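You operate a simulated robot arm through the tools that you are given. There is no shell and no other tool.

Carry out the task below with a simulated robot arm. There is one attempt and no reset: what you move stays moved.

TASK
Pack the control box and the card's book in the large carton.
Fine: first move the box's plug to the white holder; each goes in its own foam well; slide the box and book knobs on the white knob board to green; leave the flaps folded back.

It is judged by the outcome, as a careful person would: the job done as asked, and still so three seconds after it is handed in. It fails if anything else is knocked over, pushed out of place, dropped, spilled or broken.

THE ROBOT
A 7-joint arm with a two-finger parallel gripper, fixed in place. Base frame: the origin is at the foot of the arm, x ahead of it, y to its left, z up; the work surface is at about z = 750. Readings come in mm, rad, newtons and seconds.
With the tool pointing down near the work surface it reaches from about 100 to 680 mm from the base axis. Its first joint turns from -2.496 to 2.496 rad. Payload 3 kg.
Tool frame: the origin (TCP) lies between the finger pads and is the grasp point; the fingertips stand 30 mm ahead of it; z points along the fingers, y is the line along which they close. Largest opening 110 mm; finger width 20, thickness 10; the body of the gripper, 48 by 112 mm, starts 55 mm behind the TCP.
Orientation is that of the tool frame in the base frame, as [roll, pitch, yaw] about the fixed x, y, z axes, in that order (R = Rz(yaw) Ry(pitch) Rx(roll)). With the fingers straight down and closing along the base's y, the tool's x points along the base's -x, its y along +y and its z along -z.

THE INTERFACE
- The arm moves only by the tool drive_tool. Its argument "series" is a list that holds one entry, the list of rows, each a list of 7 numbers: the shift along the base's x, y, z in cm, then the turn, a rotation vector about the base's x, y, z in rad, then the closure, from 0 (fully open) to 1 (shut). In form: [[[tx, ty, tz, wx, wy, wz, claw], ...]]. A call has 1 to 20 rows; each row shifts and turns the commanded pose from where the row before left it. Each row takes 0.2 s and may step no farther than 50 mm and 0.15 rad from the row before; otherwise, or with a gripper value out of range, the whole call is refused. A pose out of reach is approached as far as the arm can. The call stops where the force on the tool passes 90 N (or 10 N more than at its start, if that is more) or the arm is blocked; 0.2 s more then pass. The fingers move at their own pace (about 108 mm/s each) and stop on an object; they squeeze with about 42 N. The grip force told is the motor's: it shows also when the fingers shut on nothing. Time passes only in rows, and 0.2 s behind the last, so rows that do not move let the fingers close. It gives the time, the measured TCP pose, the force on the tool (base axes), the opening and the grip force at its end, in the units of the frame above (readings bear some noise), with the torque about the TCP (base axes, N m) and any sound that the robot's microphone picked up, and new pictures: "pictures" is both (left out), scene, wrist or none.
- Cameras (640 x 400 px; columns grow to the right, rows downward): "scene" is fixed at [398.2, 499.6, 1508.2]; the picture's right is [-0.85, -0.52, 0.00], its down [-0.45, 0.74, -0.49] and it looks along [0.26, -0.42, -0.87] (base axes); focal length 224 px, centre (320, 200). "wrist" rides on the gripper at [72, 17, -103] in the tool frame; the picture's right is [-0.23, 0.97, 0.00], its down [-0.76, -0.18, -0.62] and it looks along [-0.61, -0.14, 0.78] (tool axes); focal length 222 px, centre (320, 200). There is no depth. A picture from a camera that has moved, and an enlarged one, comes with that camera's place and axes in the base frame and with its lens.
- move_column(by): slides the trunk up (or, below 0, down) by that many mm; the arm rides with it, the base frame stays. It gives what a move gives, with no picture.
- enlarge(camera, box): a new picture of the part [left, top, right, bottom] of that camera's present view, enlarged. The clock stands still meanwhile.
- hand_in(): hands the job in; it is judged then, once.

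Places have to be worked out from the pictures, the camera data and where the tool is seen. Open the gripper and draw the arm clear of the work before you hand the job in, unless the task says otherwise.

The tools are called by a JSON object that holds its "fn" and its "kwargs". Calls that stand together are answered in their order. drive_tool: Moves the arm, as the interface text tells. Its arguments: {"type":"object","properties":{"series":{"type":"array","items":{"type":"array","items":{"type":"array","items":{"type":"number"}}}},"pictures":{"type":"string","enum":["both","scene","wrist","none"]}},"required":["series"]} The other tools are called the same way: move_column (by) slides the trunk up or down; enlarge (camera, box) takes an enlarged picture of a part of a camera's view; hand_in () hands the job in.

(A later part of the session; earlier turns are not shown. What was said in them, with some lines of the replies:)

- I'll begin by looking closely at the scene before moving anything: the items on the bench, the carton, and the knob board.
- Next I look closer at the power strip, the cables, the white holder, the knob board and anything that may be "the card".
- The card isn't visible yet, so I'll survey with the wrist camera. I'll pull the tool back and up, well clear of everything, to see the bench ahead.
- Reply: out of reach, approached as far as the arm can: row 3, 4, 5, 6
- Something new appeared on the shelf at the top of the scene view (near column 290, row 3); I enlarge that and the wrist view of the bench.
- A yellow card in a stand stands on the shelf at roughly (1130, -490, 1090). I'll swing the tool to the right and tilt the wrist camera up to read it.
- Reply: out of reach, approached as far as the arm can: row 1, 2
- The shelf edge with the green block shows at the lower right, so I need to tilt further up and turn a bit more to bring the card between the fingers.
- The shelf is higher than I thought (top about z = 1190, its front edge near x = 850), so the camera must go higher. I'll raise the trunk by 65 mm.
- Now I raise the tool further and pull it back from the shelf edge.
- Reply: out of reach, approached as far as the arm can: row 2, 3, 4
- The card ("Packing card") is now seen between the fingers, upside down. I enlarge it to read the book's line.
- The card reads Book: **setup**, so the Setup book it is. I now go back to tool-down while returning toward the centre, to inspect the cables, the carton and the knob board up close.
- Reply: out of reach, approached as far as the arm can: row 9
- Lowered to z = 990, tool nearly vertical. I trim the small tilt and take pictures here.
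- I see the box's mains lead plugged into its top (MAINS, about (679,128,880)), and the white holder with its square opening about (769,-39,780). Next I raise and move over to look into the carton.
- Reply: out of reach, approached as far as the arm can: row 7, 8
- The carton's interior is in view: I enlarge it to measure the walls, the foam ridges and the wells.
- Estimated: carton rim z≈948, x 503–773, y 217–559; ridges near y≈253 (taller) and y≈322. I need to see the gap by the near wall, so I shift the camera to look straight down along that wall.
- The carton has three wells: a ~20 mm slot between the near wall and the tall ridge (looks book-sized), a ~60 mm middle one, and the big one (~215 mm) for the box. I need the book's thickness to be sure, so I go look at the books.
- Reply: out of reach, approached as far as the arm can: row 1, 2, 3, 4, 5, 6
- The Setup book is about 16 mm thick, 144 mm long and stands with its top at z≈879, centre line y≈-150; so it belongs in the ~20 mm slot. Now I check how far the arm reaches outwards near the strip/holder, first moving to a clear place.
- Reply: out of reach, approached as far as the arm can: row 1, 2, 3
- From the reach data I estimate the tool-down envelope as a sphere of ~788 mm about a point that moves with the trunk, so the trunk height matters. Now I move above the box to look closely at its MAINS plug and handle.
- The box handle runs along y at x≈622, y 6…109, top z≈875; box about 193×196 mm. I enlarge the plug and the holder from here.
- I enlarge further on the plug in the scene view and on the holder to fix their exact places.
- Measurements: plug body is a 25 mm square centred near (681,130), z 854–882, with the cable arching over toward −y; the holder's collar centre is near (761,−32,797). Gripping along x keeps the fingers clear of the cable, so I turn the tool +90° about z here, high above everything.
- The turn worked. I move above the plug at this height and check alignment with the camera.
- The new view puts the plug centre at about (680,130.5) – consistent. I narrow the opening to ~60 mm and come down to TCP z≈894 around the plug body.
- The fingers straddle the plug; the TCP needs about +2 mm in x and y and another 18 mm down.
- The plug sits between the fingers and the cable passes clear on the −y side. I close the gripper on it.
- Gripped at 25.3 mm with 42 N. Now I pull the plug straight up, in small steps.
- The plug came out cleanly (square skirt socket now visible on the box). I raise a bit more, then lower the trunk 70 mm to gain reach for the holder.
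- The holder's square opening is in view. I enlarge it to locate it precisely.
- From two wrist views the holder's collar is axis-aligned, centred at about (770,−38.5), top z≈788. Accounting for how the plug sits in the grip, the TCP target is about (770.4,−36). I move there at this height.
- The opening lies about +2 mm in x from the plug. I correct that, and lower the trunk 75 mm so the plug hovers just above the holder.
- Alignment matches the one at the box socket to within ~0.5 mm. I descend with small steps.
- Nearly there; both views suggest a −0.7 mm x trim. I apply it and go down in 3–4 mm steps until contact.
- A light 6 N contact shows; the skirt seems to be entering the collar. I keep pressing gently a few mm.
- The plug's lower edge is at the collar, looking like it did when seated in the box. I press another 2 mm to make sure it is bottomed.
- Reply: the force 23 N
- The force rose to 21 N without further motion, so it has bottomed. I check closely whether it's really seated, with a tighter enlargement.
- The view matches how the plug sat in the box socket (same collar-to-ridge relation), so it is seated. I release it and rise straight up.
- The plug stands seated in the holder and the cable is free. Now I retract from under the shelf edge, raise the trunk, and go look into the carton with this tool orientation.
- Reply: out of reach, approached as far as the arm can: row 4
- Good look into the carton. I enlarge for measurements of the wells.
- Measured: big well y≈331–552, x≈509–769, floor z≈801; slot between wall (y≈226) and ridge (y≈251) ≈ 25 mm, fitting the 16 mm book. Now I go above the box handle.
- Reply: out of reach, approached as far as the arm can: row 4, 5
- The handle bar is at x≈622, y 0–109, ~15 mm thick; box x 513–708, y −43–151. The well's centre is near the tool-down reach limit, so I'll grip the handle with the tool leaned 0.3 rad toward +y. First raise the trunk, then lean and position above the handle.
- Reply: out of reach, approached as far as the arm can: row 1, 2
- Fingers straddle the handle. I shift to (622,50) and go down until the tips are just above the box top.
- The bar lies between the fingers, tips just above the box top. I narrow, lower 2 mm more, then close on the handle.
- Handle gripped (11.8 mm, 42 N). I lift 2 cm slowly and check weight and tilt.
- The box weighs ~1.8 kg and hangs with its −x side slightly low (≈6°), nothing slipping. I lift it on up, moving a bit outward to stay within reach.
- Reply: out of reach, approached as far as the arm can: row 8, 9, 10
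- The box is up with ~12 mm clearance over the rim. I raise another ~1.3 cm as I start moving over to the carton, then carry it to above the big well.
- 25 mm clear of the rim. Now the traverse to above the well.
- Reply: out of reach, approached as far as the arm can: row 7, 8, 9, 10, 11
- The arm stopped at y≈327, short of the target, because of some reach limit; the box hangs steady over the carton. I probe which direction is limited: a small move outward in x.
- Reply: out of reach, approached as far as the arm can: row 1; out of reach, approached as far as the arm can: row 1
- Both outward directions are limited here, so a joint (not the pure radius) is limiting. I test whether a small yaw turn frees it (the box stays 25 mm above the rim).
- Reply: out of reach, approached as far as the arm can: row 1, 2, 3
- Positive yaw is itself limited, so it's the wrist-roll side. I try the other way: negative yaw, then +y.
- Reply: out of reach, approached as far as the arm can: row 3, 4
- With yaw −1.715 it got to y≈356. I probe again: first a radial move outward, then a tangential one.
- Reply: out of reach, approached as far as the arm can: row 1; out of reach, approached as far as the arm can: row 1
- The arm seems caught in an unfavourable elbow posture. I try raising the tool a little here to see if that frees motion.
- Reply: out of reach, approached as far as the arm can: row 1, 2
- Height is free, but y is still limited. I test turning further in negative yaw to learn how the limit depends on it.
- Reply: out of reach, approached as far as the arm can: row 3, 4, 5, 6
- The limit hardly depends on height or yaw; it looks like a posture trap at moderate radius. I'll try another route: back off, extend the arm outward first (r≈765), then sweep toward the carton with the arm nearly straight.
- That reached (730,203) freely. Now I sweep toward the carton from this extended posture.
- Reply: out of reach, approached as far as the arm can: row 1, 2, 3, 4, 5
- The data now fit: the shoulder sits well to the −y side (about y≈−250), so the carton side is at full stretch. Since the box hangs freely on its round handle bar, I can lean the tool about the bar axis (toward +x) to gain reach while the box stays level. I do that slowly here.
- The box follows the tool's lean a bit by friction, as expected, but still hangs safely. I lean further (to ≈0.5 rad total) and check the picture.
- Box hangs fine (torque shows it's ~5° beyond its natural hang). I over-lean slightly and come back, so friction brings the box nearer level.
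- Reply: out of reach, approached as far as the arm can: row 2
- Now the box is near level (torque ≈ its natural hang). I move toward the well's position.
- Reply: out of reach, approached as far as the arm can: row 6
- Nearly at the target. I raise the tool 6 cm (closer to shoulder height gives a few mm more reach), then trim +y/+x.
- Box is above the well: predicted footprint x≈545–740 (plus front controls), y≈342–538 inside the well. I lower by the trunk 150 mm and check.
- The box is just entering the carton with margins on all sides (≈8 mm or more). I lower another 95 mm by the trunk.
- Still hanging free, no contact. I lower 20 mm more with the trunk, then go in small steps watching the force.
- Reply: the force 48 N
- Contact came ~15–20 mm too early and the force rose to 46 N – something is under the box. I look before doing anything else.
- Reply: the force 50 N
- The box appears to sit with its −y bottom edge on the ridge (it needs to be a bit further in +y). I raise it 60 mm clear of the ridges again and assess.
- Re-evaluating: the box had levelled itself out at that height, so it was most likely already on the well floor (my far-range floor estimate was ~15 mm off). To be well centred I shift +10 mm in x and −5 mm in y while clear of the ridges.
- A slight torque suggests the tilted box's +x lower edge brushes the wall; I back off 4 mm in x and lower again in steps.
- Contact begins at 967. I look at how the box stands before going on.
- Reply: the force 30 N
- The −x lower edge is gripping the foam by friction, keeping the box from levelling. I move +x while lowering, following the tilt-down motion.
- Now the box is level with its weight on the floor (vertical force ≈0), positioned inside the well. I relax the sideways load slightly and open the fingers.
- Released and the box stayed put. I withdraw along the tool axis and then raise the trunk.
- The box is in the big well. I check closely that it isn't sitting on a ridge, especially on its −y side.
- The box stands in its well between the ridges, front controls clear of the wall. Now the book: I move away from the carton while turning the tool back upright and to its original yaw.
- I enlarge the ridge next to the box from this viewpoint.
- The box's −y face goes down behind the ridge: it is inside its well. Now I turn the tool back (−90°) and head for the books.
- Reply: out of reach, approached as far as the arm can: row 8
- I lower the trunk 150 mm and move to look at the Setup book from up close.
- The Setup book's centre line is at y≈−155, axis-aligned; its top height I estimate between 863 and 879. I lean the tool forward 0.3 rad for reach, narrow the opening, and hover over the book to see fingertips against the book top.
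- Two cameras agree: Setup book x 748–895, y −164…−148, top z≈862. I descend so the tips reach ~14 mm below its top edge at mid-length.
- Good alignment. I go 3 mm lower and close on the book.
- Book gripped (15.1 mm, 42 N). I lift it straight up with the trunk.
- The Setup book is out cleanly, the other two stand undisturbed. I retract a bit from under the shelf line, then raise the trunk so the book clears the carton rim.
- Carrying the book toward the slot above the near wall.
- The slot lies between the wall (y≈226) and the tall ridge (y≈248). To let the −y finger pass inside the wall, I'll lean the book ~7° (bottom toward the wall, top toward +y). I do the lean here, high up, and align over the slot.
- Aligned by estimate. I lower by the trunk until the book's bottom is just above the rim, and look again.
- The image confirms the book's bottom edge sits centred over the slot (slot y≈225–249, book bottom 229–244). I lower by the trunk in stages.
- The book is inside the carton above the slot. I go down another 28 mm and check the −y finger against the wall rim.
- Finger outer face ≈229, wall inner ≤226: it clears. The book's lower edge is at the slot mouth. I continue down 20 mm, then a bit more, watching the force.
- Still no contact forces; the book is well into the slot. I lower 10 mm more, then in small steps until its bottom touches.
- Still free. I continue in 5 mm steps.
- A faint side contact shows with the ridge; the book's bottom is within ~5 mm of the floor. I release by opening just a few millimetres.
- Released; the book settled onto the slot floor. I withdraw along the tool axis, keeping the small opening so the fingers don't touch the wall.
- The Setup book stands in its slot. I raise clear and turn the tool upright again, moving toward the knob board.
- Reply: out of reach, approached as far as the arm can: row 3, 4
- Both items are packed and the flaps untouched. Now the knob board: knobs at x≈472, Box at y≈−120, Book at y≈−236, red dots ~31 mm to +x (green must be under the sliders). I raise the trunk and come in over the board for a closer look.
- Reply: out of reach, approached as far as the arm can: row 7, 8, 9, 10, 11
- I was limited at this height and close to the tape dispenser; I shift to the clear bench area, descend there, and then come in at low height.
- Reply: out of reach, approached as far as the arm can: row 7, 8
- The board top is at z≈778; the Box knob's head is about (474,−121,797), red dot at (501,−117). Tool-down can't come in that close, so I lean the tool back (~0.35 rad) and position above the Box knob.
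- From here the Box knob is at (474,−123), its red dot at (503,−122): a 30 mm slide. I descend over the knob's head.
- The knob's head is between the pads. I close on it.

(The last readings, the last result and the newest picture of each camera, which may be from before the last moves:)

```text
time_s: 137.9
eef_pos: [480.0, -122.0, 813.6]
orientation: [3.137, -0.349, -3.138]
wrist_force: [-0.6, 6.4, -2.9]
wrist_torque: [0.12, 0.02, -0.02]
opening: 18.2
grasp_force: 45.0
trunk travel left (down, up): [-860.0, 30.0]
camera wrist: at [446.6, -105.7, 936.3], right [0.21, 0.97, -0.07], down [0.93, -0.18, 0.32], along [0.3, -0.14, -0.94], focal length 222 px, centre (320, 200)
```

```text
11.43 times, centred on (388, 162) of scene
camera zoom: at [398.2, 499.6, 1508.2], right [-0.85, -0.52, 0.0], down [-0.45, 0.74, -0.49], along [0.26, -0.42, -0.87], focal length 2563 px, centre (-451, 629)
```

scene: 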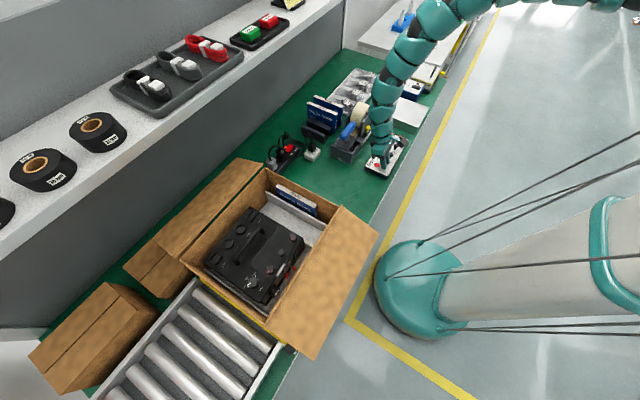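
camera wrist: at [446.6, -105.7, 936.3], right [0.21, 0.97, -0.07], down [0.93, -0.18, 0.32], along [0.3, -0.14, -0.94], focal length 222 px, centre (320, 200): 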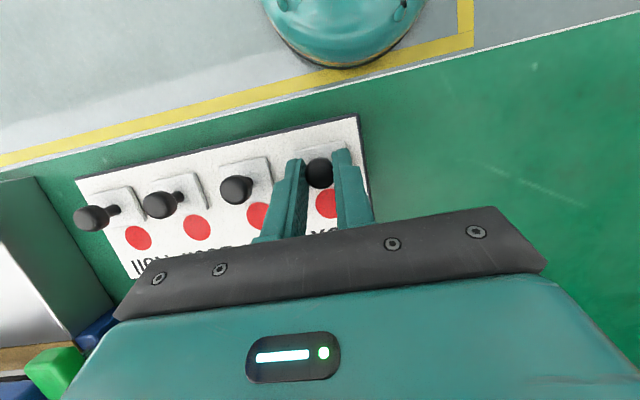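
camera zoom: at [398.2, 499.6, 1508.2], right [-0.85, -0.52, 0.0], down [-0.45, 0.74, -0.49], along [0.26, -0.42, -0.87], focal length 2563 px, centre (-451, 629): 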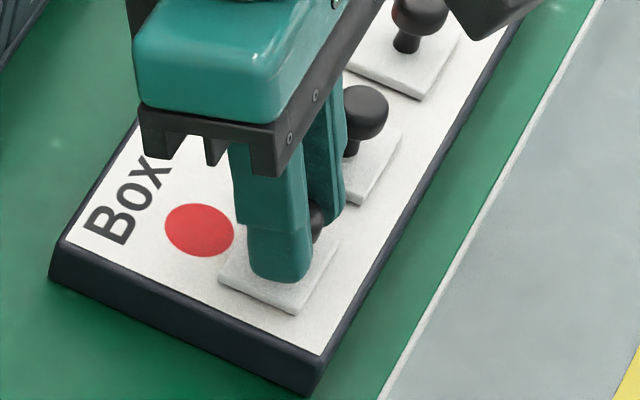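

Knob gripped (18 mm). I slide it +x in small steps and watch the force.

{"fn": "drive_tool", "kwargs": {"series": [[[0.4, 0, 0, 0, 0, 0, 1], [0.5, 0, 0, 0, 0, 0, 1], [0.5, 0, 0, 0, 0, 0, 1], [0.5, 0, 0, 0, 0, 0, 1], [0, 0, 0, 0, 0, 0, 1]]]}}

{"fn": "enlarge", "kwargs": {"camera": "scene", "box": [365, 135, 410, 180]}}

{"fn": "enlarge", "kwargs": {"camera": "wrist", "box": [220, 60, 420, 220]}}

```text
time_s: 139.1
eef_pos: [498.9, -122.3, 815.0]
orientation: [3.139, -0.348, -3.138]
wrist_force: [0.5, 2.8, -0.7]
wrist_torque: [0.03, -0.35, -0.01]
opening: 18.0
grasp_force: 45.2
trunk travel left (down, up): [-860.0, 30.0]
camera wrist: at [465.1, -105.7, 936.3], right [0.21, 0.97, -0.07], down [0.93, -0.18, 0.33], along [0.3, -0.14, -0.94], focal length 222 px, centre (320, 200)
```

scene: 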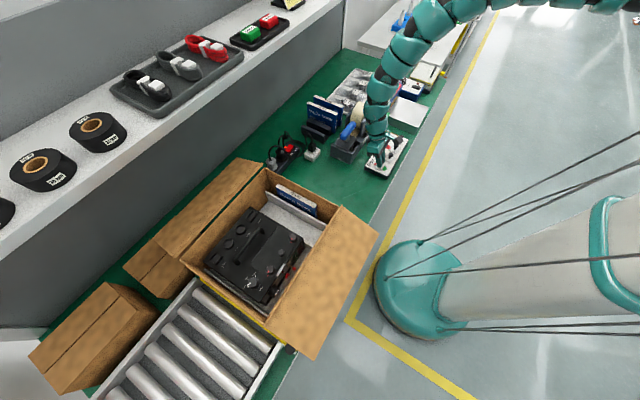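
wrist: 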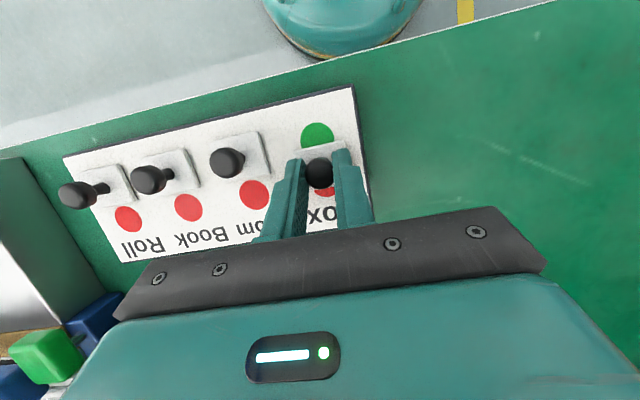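

```text
8.89 times, centred on (388, 158) of scene
camera zoom: at [398.2, 499.6, 1508.2], right [-0.85, -0.52, 0.0], down [-0.45, 0.74, -0.49], along [0.26, -0.42, -0.87], focal length 1993 px, centre (-280, 578)
```

zoom: 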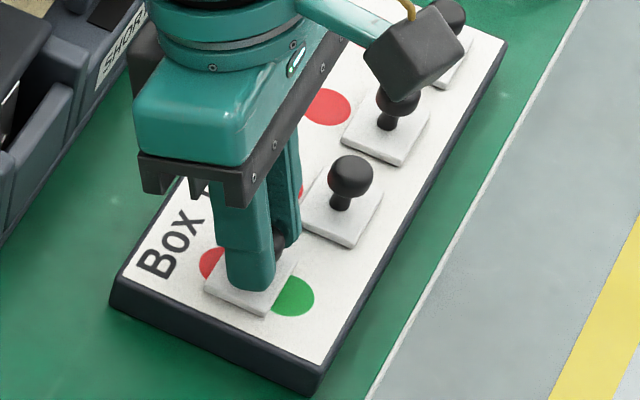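

```text
2.50 times, centred on (320, 140) of wrist
camera zoom: at [465.1, -105.7, 936.3], right [0.21, 0.97, -0.07], down [0.93, -0.18, 0.33], along [0.3, -0.14, -0.94], focal length 555 px, centre (320, 350)
```

zoom: 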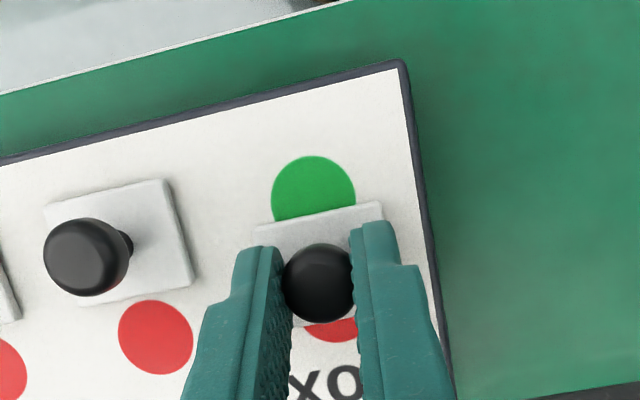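

The slider uncovers a green dot and is covering the red one. I continue to the end of its travel.

{"fn": "drive_tool", "kwargs": {"series": [[[0.4, 0, 0, 0, 0, 0, 1], [0.4, 0, 0, 0, 0, 0, 1], [0.3, 0, 0, 0, 0, 0, 1], [0, 0, 0, 0, 0, 0, 1]]]}}

{"fn": "enlarge", "kwargs": {"camera": "scene", "box": [365, 135, 410, 180]}}

{"fn": "enlarge", "kwargs": {"camera": "wrist", "box": [220, 60, 420, 220]}}

```text
time_s: 140.1
eef_pos: [508.7, -122.4, 814.5]
orientation: [3.138, -0.349, -3.139]
wrist_force: [-0.3, 1.0, 1.0]
wrist_torque: [0.05, 0.11, 0.02]
opening: 17.8
grasp_force: 44.5
trunk travel left (down, up): [-860.0, 30.0]
camera wrist: at [475.8, -105.7, 936.3], right [0.21, 0.97, -0.07], down [0.93, -0.18, 0.32], along [0.3, -0.14, -0.94], focal length 222 px, centre (320, 200)
```

scene: 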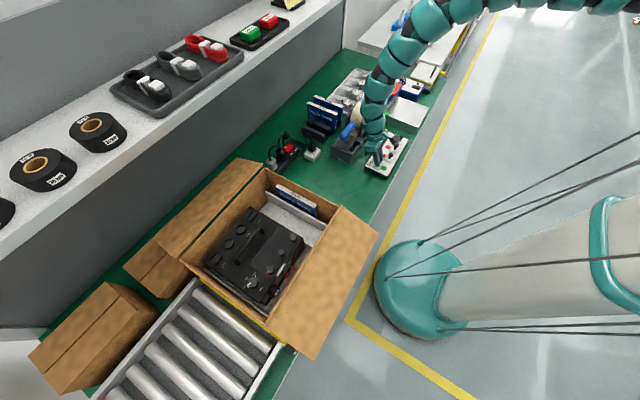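
wrist: 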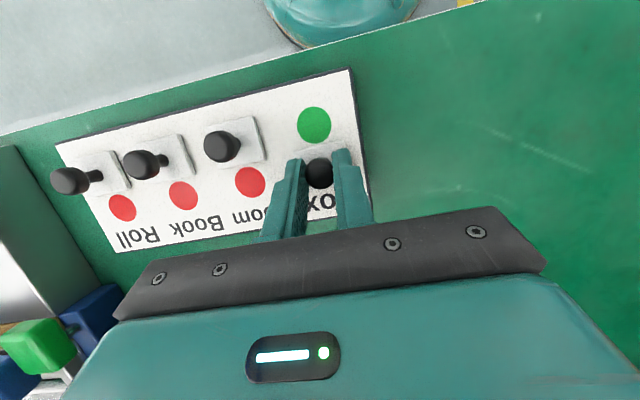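

```text
8.89 times, centred on (388, 158) of scene
camera zoom: at [398.2, 499.6, 1508.2], right [-0.85, -0.52, 0.0], down [-0.45, 0.74, -0.49], along [0.26, -0.42, -0.87], focal length 1993 px, centre (-280, 578)
```

zoom: 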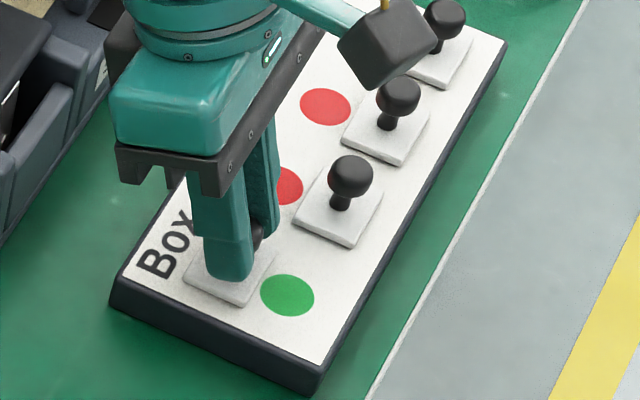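

```text
2.50 times, centred on (320, 140) of wrist
camera zoom: at [475.8, -105.7, 936.3], right [0.21, 0.97, -0.07], down [0.93, -0.18, 0.32], along [0.3, -0.14, -0.94], focal length 555 px, centre (320, 350)
```

zoom: 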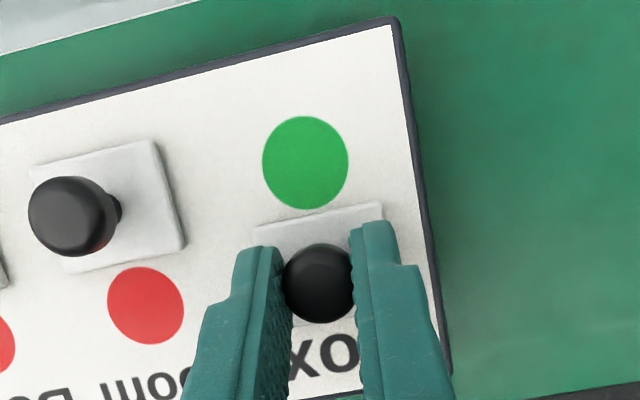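

Green fully shown, red fully covered. I push 2 mm more to feel whether it is at the end stop.

{"fn": "drive_tool", "kwargs": {"series": [[[0.2, 0, 0, 0, 0, 0, 1], [0, 0, 0, 0, 0, 0, 1]]], "pictures": "none"}}

```text
time_s: 140.7
eef_pos: [510.2, -121.2, 815.3]
orientation: [3.139, -0.35, -3.136]
wrist_force: [-5.0, 4.6, 0.7]
wrist_torque: [0.14, 0.18, -0.02]
opening: 18.1
grasp_force: 44.7
trunk travel left (down, up): [-860.0, 30.0]
```

It's at its end stop. I release and rise, then move across to the Book knob.

{"fn": "drive_tool", "kwargs": {"series": [[[-0.1, 0, 0, 0, 0, 0, 0.8], [0, 0, 0, 0, 0, 0, 0.65], [0, 0, 0, 0, 0, 0, 0.65], [0.3, 0, 2, 0, 0, 0, 0.65], [0, 0, 3, 0, 0, 0, 0.65], [-0.6, -4, 0, 0, 0, 0, 0.6], [-1.2, -4, 0, 0, 0, 0, 0.6], [-1.4, -3.8, 0, 0, 0, 0, 0.6], [0, 0, 0, 0, 0, 0, 0.6]]]}}

{"fn": "enlarge", "kwargs": {"camera": "wrist", "box": [200, 20, 420, 200]}}

{"fn": "enlarge", "kwargs": {"camera": "scene", "box": [360, 125, 415, 180]}}

```text
time_s: 142.7
eef_pos: [483.1, -240.0, 866.2]
orientation: [3.138, -0.35, -3.138]
wrist_force: [0.0, 0.0, -0.7]
wrist_torque: [-0.02, 0.02, 0.02]
opening: 44.1
grasp_force: 0.0
trunk travel left (down, up): [-860.0, 30.0]
camera wrist: at [449.5, -223.2, 987.0], right [0.21, 0.97, -0.07], down [0.93, -0.18, 0.32], along [0.3, -0.14, -0.94], focal length 222 px, centre (320, 200)
```

scene: 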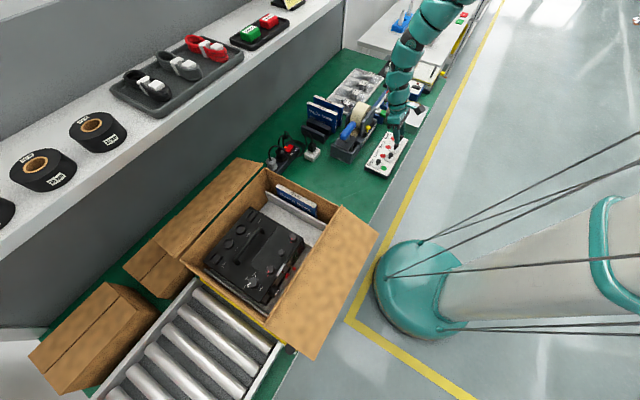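
wrist: 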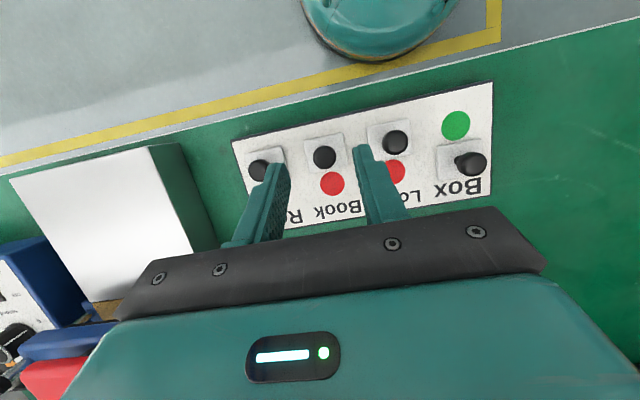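

```text
2.22 times, centred on (310, 110) of wrist
camera zoom: at [449.5, -223.2, 987.0], right [0.21, 0.97, -0.07], down [0.93, -0.18, 0.32], along [0.3, -0.14, -0.94], focal length 494 px, centre (342, 400)
```

zoom: 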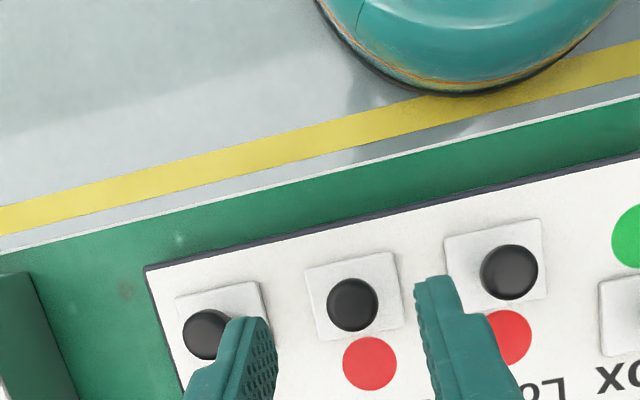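

```text
7.27 times, centred on (388, 152) of scene
camera zoom: at [398.2, 499.6, 1508.2], right [-0.85, -0.52, 0.0], down [-0.45, 0.74, -0.49], along [0.26, -0.42, -0.87], focal length 1631 px, centre (-171, 546)
```

zoom: 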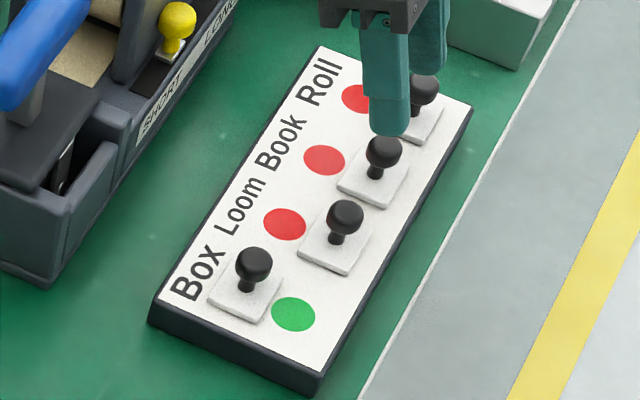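

Box now shows green. The Book knob (row labelled "Book") is at (473,−240), between the fingers. I descend onto it and grip it.

{"fn": "drive_tool", "kwargs": {"series": [[[-0.35, 0.03, -2, 0, 0, 0, 0.6], [0, 0, -2, 0, 0, 0, 0.6], [0, 0, -1.1, 0, 0, 0, 0.6], [0, 0, 0, 0, 0, 0, 0.6]]]}}

{"fn": "enlarge", "kwargs": {"camera": "wrist", "box": [220, 60, 420, 220]}}

{"fn": "enlarge", "kwargs": {"camera": "scene", "box": [375, 125, 410, 160]}}

```text
time_s: 143.7
eef_pos: [479.7, -238.2, 813.4]
orientation: [3.14, -0.349, -3.138]
wrist_force: [0.0, 0.4, -0.8]
wrist_torque: [0.0, 0.01, 0.02]
opening: 43.7
grasp_force: 0.0
trunk travel left (down, up): [-860.0, 30.0]
camera wrist: at [445.3, -222.2, 935.3], right [0.21, 0.97, -0.07], down [0.93, -0.18, 0.32], along [0.3, -0.14, -0.94], focal length 222 px, centre (320, 200)
```

scene: 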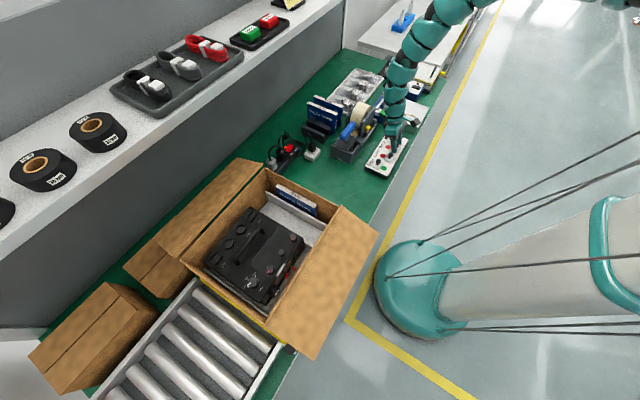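
wrist: 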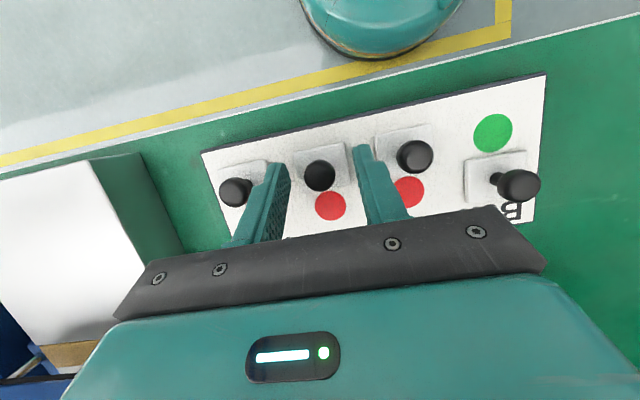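

```text
2.50 times, centred on (320, 140) of wrist
camera zoom: at [445.3, -222.2, 935.3], right [0.21, 0.97, -0.07], down [0.93, -0.18, 0.32], along [0.3, -0.14, -0.94], focal length 555 px, centre (320, 350)
```

zoom: 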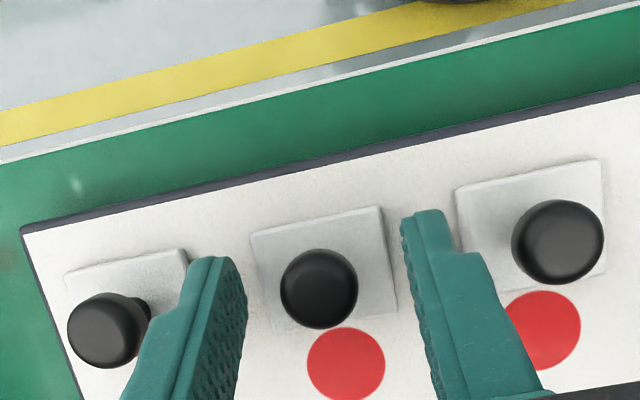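

```text
11.43 times, centred on (392, 142) of scene
camera zoom: at [398.2, 499.6, 1508.2], right [-0.85, -0.52, 0.0], down [-0.45, 0.74, -0.49], along [0.26, -0.42, -0.87], focal length 2563 px, centre (-509, 857)
```

zoom: 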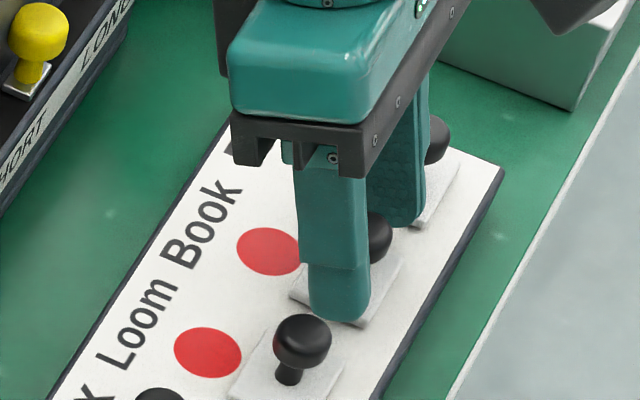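

Same alignment as before. I close, then slide the Book knob +x to its end.

{"fn": "drive_tool", "kwargs": {"series": [[[0, -0.05, 0, 0, 0, 0, 0.8], [0, 0, 0, 0, 0, 0, 1], [0, 0, 0, 0, 0, 0, 1], [0, 0, 0, 0, 0, 0, 1]]], "pictures": "none"}}

{"fn": "drive_tool", "kwargs": {"series": [[[0.4, 0, 0, 0, 0, 0, 1], [0.5, 0, 0, 0, 0, 0, 1], [0.5, 0, 0, 0, 0, 0, 1], [0.5, 0, 0, 0, 0, 0, 1], [0.4, 0, 0, 0, 0, 0, 1], [0.4, 0, 0, 0, 0, 0, 1], [0.2, 0, 0, 0, 0, 0, 1], [0, 0, 0, 0, 0, 0, 1]]]}}

{"fn": "enlarge", "kwargs": {"camera": "wrist", "box": [220, 60, 420, 220]}}

{"fn": "enlarge", "kwargs": {"camera": "scene", "box": [360, 125, 415, 180]}}

```text
time_s: 144.7
eef_pos: [479.9, -238.9, 814.0]
orientation: [3.137, -0.35, -3.137]
wrist_force: [0.3, 4.6, -2.2]
wrist_torque: [0.11, 0.06, 0.0]
opening: 17.6
grasp_force: 44.8
trunk travel left (down, up): [-860.0, 30.0]
```

```text
time_s: 146.5
eef_pos: [507.9, -239.3, 813.8]
orientation: [3.139, -0.349, -3.138]
wrist_force: [0.6, 15.8, -4.3]
wrist_torque: [0.34, -0.08, -0.04]
opening: 18.1
grasp_force: 45.2
trunk travel left (down, up): [-860.0, 30.0]
camera wrist: at [474.7, -222.7, 935.6], right [0.21, 0.97, -0.07], down [0.93, -0.18, 0.32], along [0.3, -0.14, -0.94], focal length 222 px, centre (320, 200)
```

scene: 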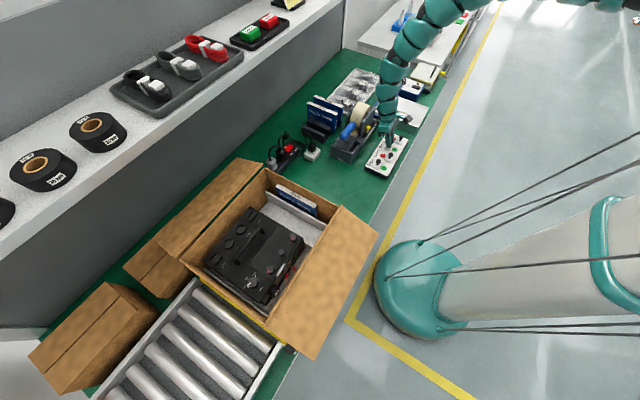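
wrist: 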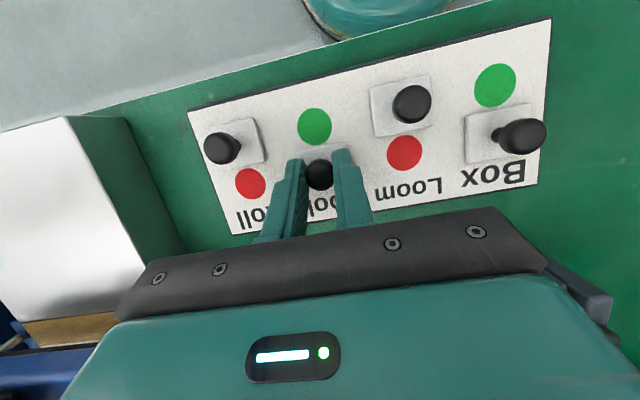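

```text
2.50 times, centred on (320, 140) of wrist
camera zoom: at [474.7, -222.7, 935.6], right [0.21, 0.97, -0.07], down [0.93, -0.18, 0.32], along [0.3, -0.14, -0.94], focal length 555 px, centre (320, 350)
```

zoom: 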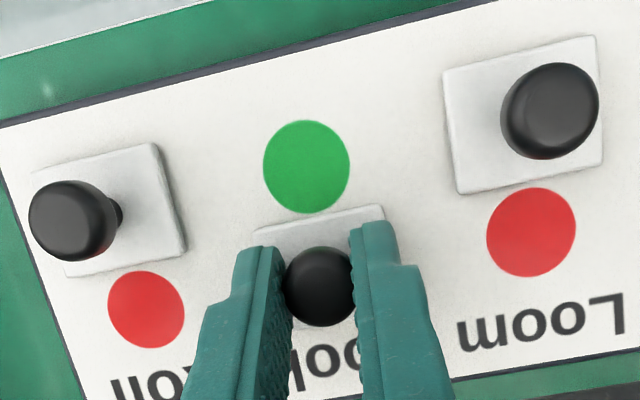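

```text
7.27 times, centred on (388, 152) of scene
camera zoom: at [398.2, 499.6, 1508.2], right [-0.85, -0.52, 0.0], down [-0.45, 0.74, -0.49], along [0.26, -0.42, -0.87], focal length 1631 px, centre (-171, 546)
```

zoom: 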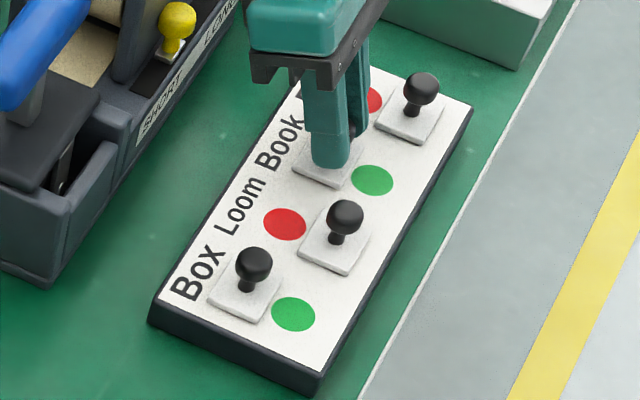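

Book now shows green too. A last nudge to its stop, then release and rise.

{"fn": "drive_tool", "kwargs": {"series": [[[0.15, 0.1, 0, 0, 0, 0, 1], [-0.1, 0, 0, 0, 0, 0, 0.85], [0, 0, 0, 0, 0, 0, 0.65], [0, 0, 0, 0, 0, 0, 0.65], [0.3, 0, 2, 0, 0, 0, 0.65], [0, 0, 3, 0, 0, 0, 0.65], [0, 0, 3, 0, 0, 0, 0.65], [0, 0, 0, 0, 0, 0, 0.65]]]}}

{"fn": "enlarge", "kwargs": {"camera": "scene", "box": [360, 125, 415, 180]}}

{"fn": "enlarge", "kwargs": {"camera": "wrist", "box": [160, 20, 560, 220]}}

```text
time_s: 148.3
eef_pos: [511.2, -240.9, 893.6]
orientation: [3.136, -0.349, -3.14]
wrist_force: [0.6, 0.4, 0.8]
wrist_torque: [0.05, 0.0, -0.01]
opening: 38.4
grasp_force: 0.0
trunk travel left (down, up): [-860.0, 30.0]
camera wrist: at [478.2, -224.6, 1015.8], right [0.21, 0.97, -0.07], down [0.93, -0.18, 0.32], along [0.3, -0.14, -0.94], focal length 222 px, centre (320, 200)
```

scene: 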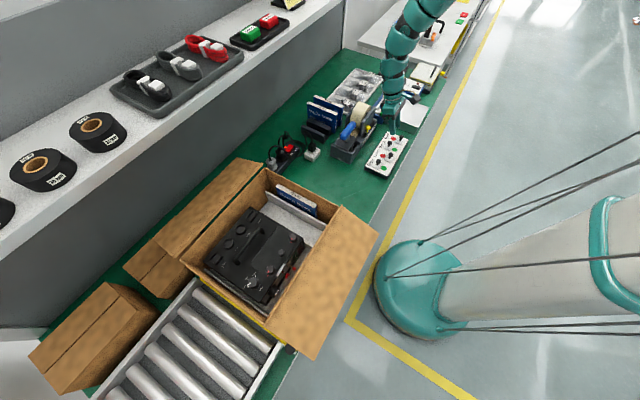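
wrist: 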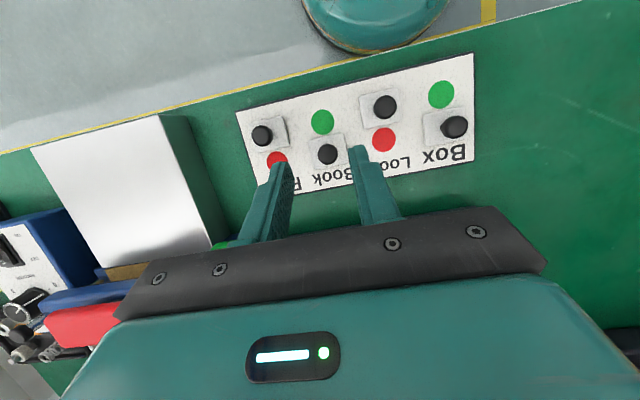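

```text
7.27 times, centred on (388, 152) of scene
camera zoom: at [398.2, 499.6, 1508.2], right [-0.85, -0.52, 0.0], down [-0.45, 0.74, -0.49], along [0.26, -0.42, -0.87], focal length 1631 px, centre (-171, 546)
```

zoom: 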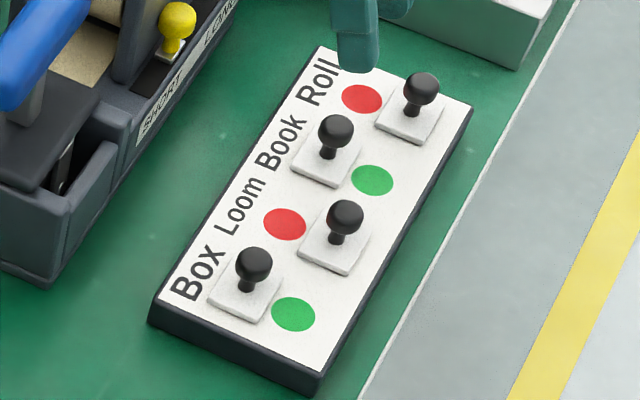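

```text
1.60 times, centred on (360, 120) of wrist
camera zoom: at [478.2, -224.6, 1015.8], right [0.21, 0.97, -0.07], down [0.93, -0.18, 0.32], along [0.3, -0.14, -0.94], focal length 355 px, centre (256, 328)
```

zoom: 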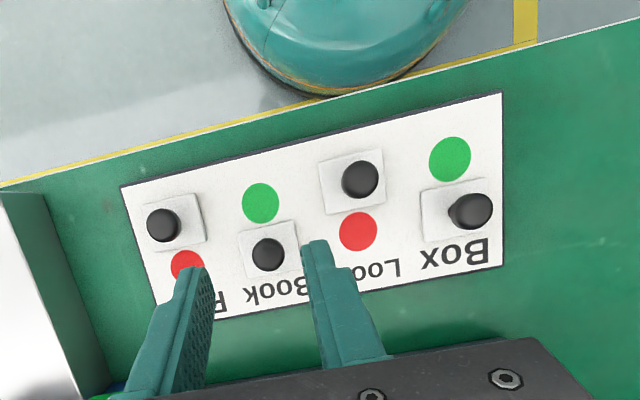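

Box and Book are on green, Loom and Roll unchanged on red. I now check the rest of the scene: holder, racks, carton.

{"fn": "enlarge", "kwargs": {"camera": "scene", "box": [262, 95, 352, 170]}}

{"fn": "enlarge", "kwargs": {"camera": "scene", "box": [180, 160, 350, 330]}}

{"fn": "enlarge", "kwargs": {"camera": "scene", "box": [255, 165, 335, 225]}}

{"fn": "enlarge", "kwargs": {"camera": "scene", "box": [300, 60, 450, 170]}}

```text
5.33 times, centred on (307, 132) of scene
camera zoom: at [398.2, 499.6, 1508.2], right [-0.85, -0.52, 0.0], down [-0.45, 0.74, -0.49], along [0.26, -0.42, -0.87], focal length 1196 px, centre (389, 560)
```

zoom: 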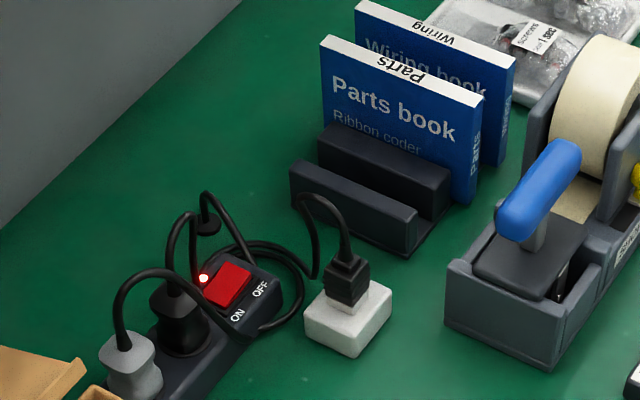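

```text
2.35 times, centred on (265, 245) of scene
camera zoom: at [398.2, 499.6, 1508.2], right [-0.85, -0.52, 0.0], down [-0.45, 0.74, -0.49], along [0.26, -0.42, -0.87], focal length 528 px, centre (449, 94)
```

zoom: 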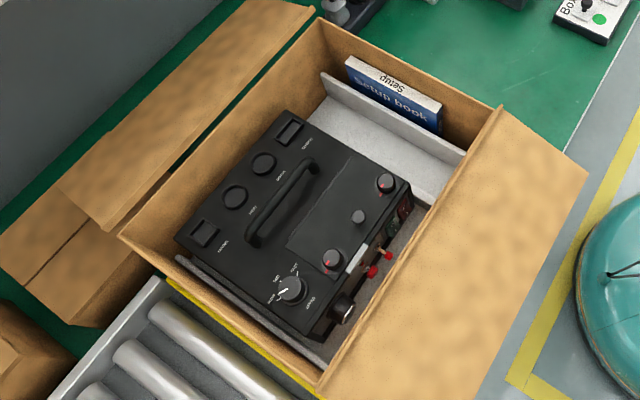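

```text
6.67 times, centred on (295, 195) of scene
camera zoom: at [398.2, 499.6, 1508.2], right [-0.85, -0.52, 0.0], down [-0.45, 0.74, -0.49], along [0.26, -0.42, -0.87], focal length 1495 px, centre (487, 233)
```

zoom: 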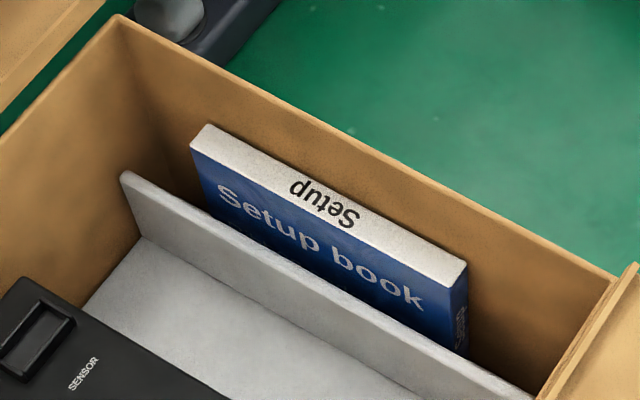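

```text
3.64 times, centred on (375, 115) of scene
camera zoom: at [398.2, 499.6, 1508.2], right [-0.85, -0.52, 0.0], down [-0.45, 0.74, -0.49], along [0.26, -0.42, -0.87], focal length 816 px, centre (120, 509)
```

zoom: 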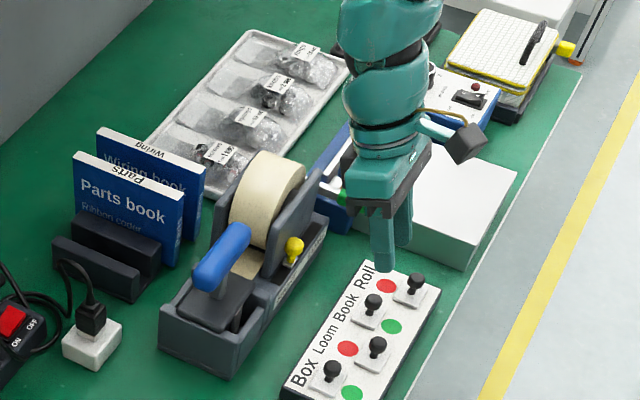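

All neighbours are in place and the plug stands in the holder. I take a closer look at the box's far (+y) side and at the plug seating to be sure.

{"fn": "enlarge", "kwargs": {"camera": "scene", "box": [205, 250, 255, 300]}}

{"fn": "enlarge", "kwargs": {"camera": "scene", "box": [240, 285, 280, 325]}}

{"fn": "enlarge", "kwargs": {"camera": "scene", "box": [300, 136, 324, 160]}}

```text
8.00 times, centred on (230, 275) of scene
camera zoom: at [398.2, 499.6, 1508.2], right [-0.85, -0.52, 0.0], down [-0.45, 0.74, -0.49], along [0.26, -0.42, -0.87], focal length 1794 px, centre (1040, -400)
```

zoom: 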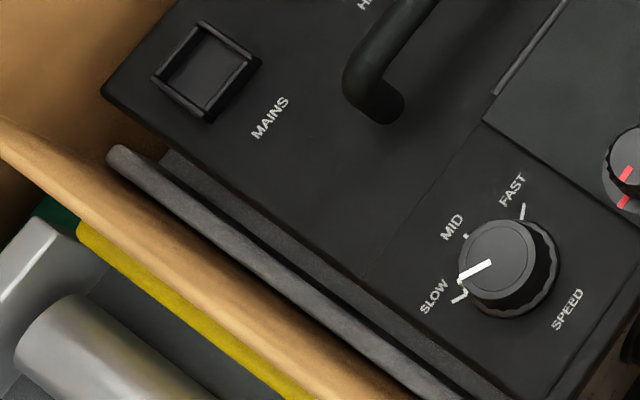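

```text
10.00 times, centred on (260, 305) of scene
camera zoom: at [398.2, 499.6, 1508.2], right [-0.85, -0.52, 0.0], down [-0.45, 0.74, -0.49], along [0.26, -0.42, -0.87], focal length 2242 px, centre (920, -850)
```

zoom: 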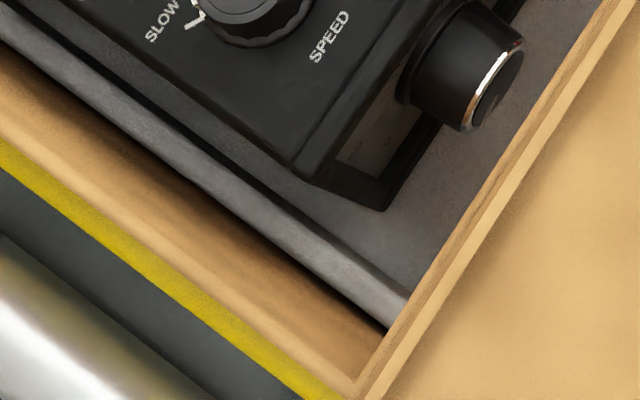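

```text
16.00 times, centred on (312, 148) of scene
camera zoom: at [398.2, 499.6, 1508.2], right [-0.85, -0.52, 0.0], down [-0.45, 0.74, -0.49], along [0.26, -0.42, -0.87], focal length 3588 px, centre (448, 1032)
```

zoom: 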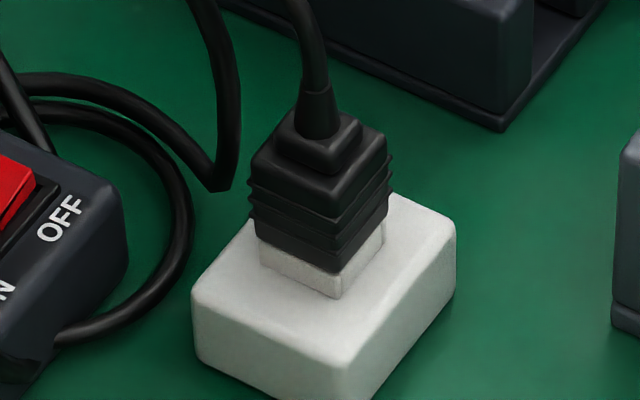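

Ridge 3 and the well floor are visible beside the box, so it stands on the floor of its well; the plug sits on its holder as it did on the box. I now open the gripper fully and draw the arm up and clear.

{"fn": "drive_tool", "kwargs": {"series": [[[1, 0, 3, 0, 0, 0, 0.4], [1.5, 0, 3, 0, 0, 0, 0.2], [2, 0, 3, 0, -0.1, 0, 0], [2, 0, 3, 0, -0.1, 0, 0], [2, 0, 2, 0, -0.1, 0, 0], [1, 0, 2, 0, 0, 0, 0], [0, 0, 0, 0, 0, 0, 0]]]}}

{"fn": "move_column", "kwargs": {"by": 30}}

{"fn": "enlarge", "kwargs": {"camera": "scene", "box": [180, 60, 440, 330]}}

```text
time_s: 149.9
eef_pos: [648.9, -239.6, 999.5]
orientation: [3.138, -0.051, -3.139]
wrist_force: [-0.5, 0.0, -0.4]
wrist_torque: [0.01, 0.02, -0.03]
opening: 110.0
grasp_force: 0.2
out of reach, approached as far as the arm can: row 3, 4, 5, 6
trunk travel left (down, up): [-860.0, 30.0]
camera wrist: at [580.0, -224.1, 1106.3], right [0.22, 0.97, -0.01], down [0.79, -0.18, 0.58], along [0.57, -0.14, -0.81], focal length 222 px, centre (320, 200)
```

scene: 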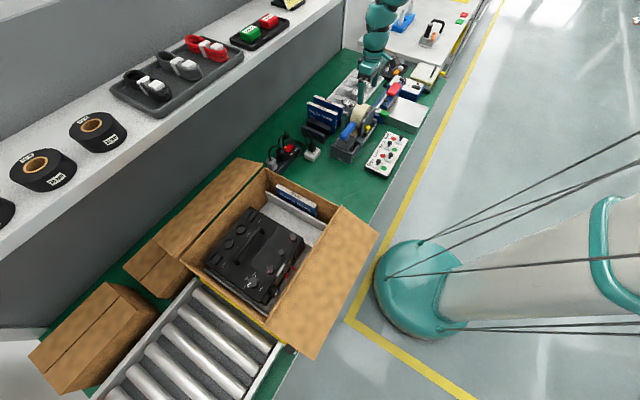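
wrist: 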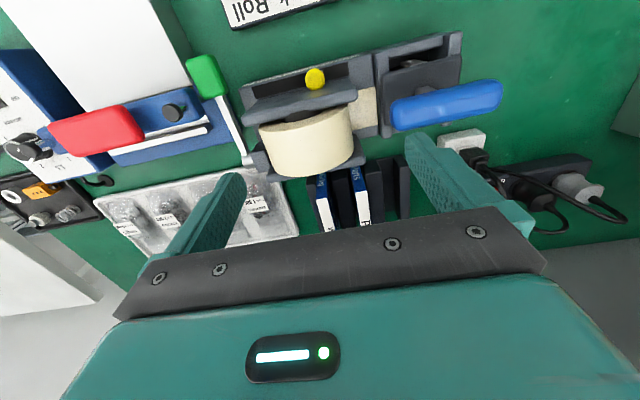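

```text
time_s: 150.7
eef_pos: [648.2, -238.9, 1029.4]
orientation: [3.139, -0.051, -3.138]
wrist_force: [0.0, 0.3, 0.9]
wrist_torque: [-0.01, 0.0, -0.01]
opening: 109.8
grasp_force: 0.1
trunk travel left (down, up): [-890.0, 0.0]
```

```text
1.48 times, centred on (310, 195) of scene
camera zoom: at [398.2, 499.6, 1508.2], right [-0.85, -0.52, 0.0], down [-0.45, 0.74, -0.49], along [0.26, -0.42, -0.87], focal length 332 px, centre (335, 207)
```

zoom: 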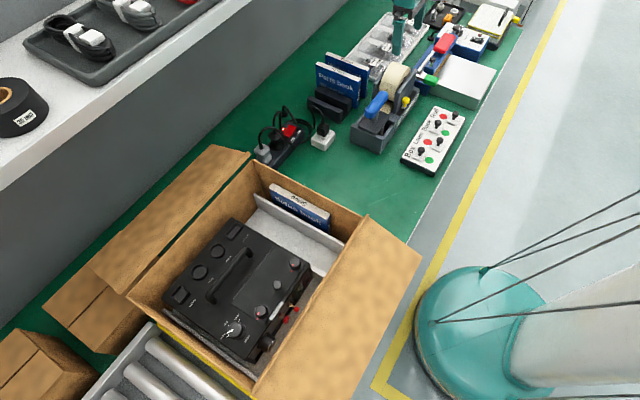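

Everything is in its final state: plug in the white holder, box and Setup book each in their wells, Box and Book knobs on green, flaps folded back, and the arm clear with the gripper open. I hand the job in.

{"fn": "hand_in", "kwargs": {}}

```text
The job is handed in.
```

The job is done and handed in.

- **Plug:** I moved the lead in the box's MAINS socket to the white holder. It sits there as it did on the box.
- **Control box:** it stands in the largest foam well, between the ridges.
- **Book:** the packing card on the shelf says "Book: setup". The Setup book stands upright in the narrow slot along the carton wall. The Parts and Wiring books were not disturbed.
- **Knobs:** the Box and Book knobs now show green. Loom and Roll are still on red.
- **Flaps:** folded back as they were.

On the first try the box met resistance as I lowered it, and I pressed on it with about 46 N. I lifted it clear of the ridges, shifted it a few millimetres and set it down again. The pictures then showed it inside the well, not on a ridge.

The gripper was open and the arm clear when I handed in.
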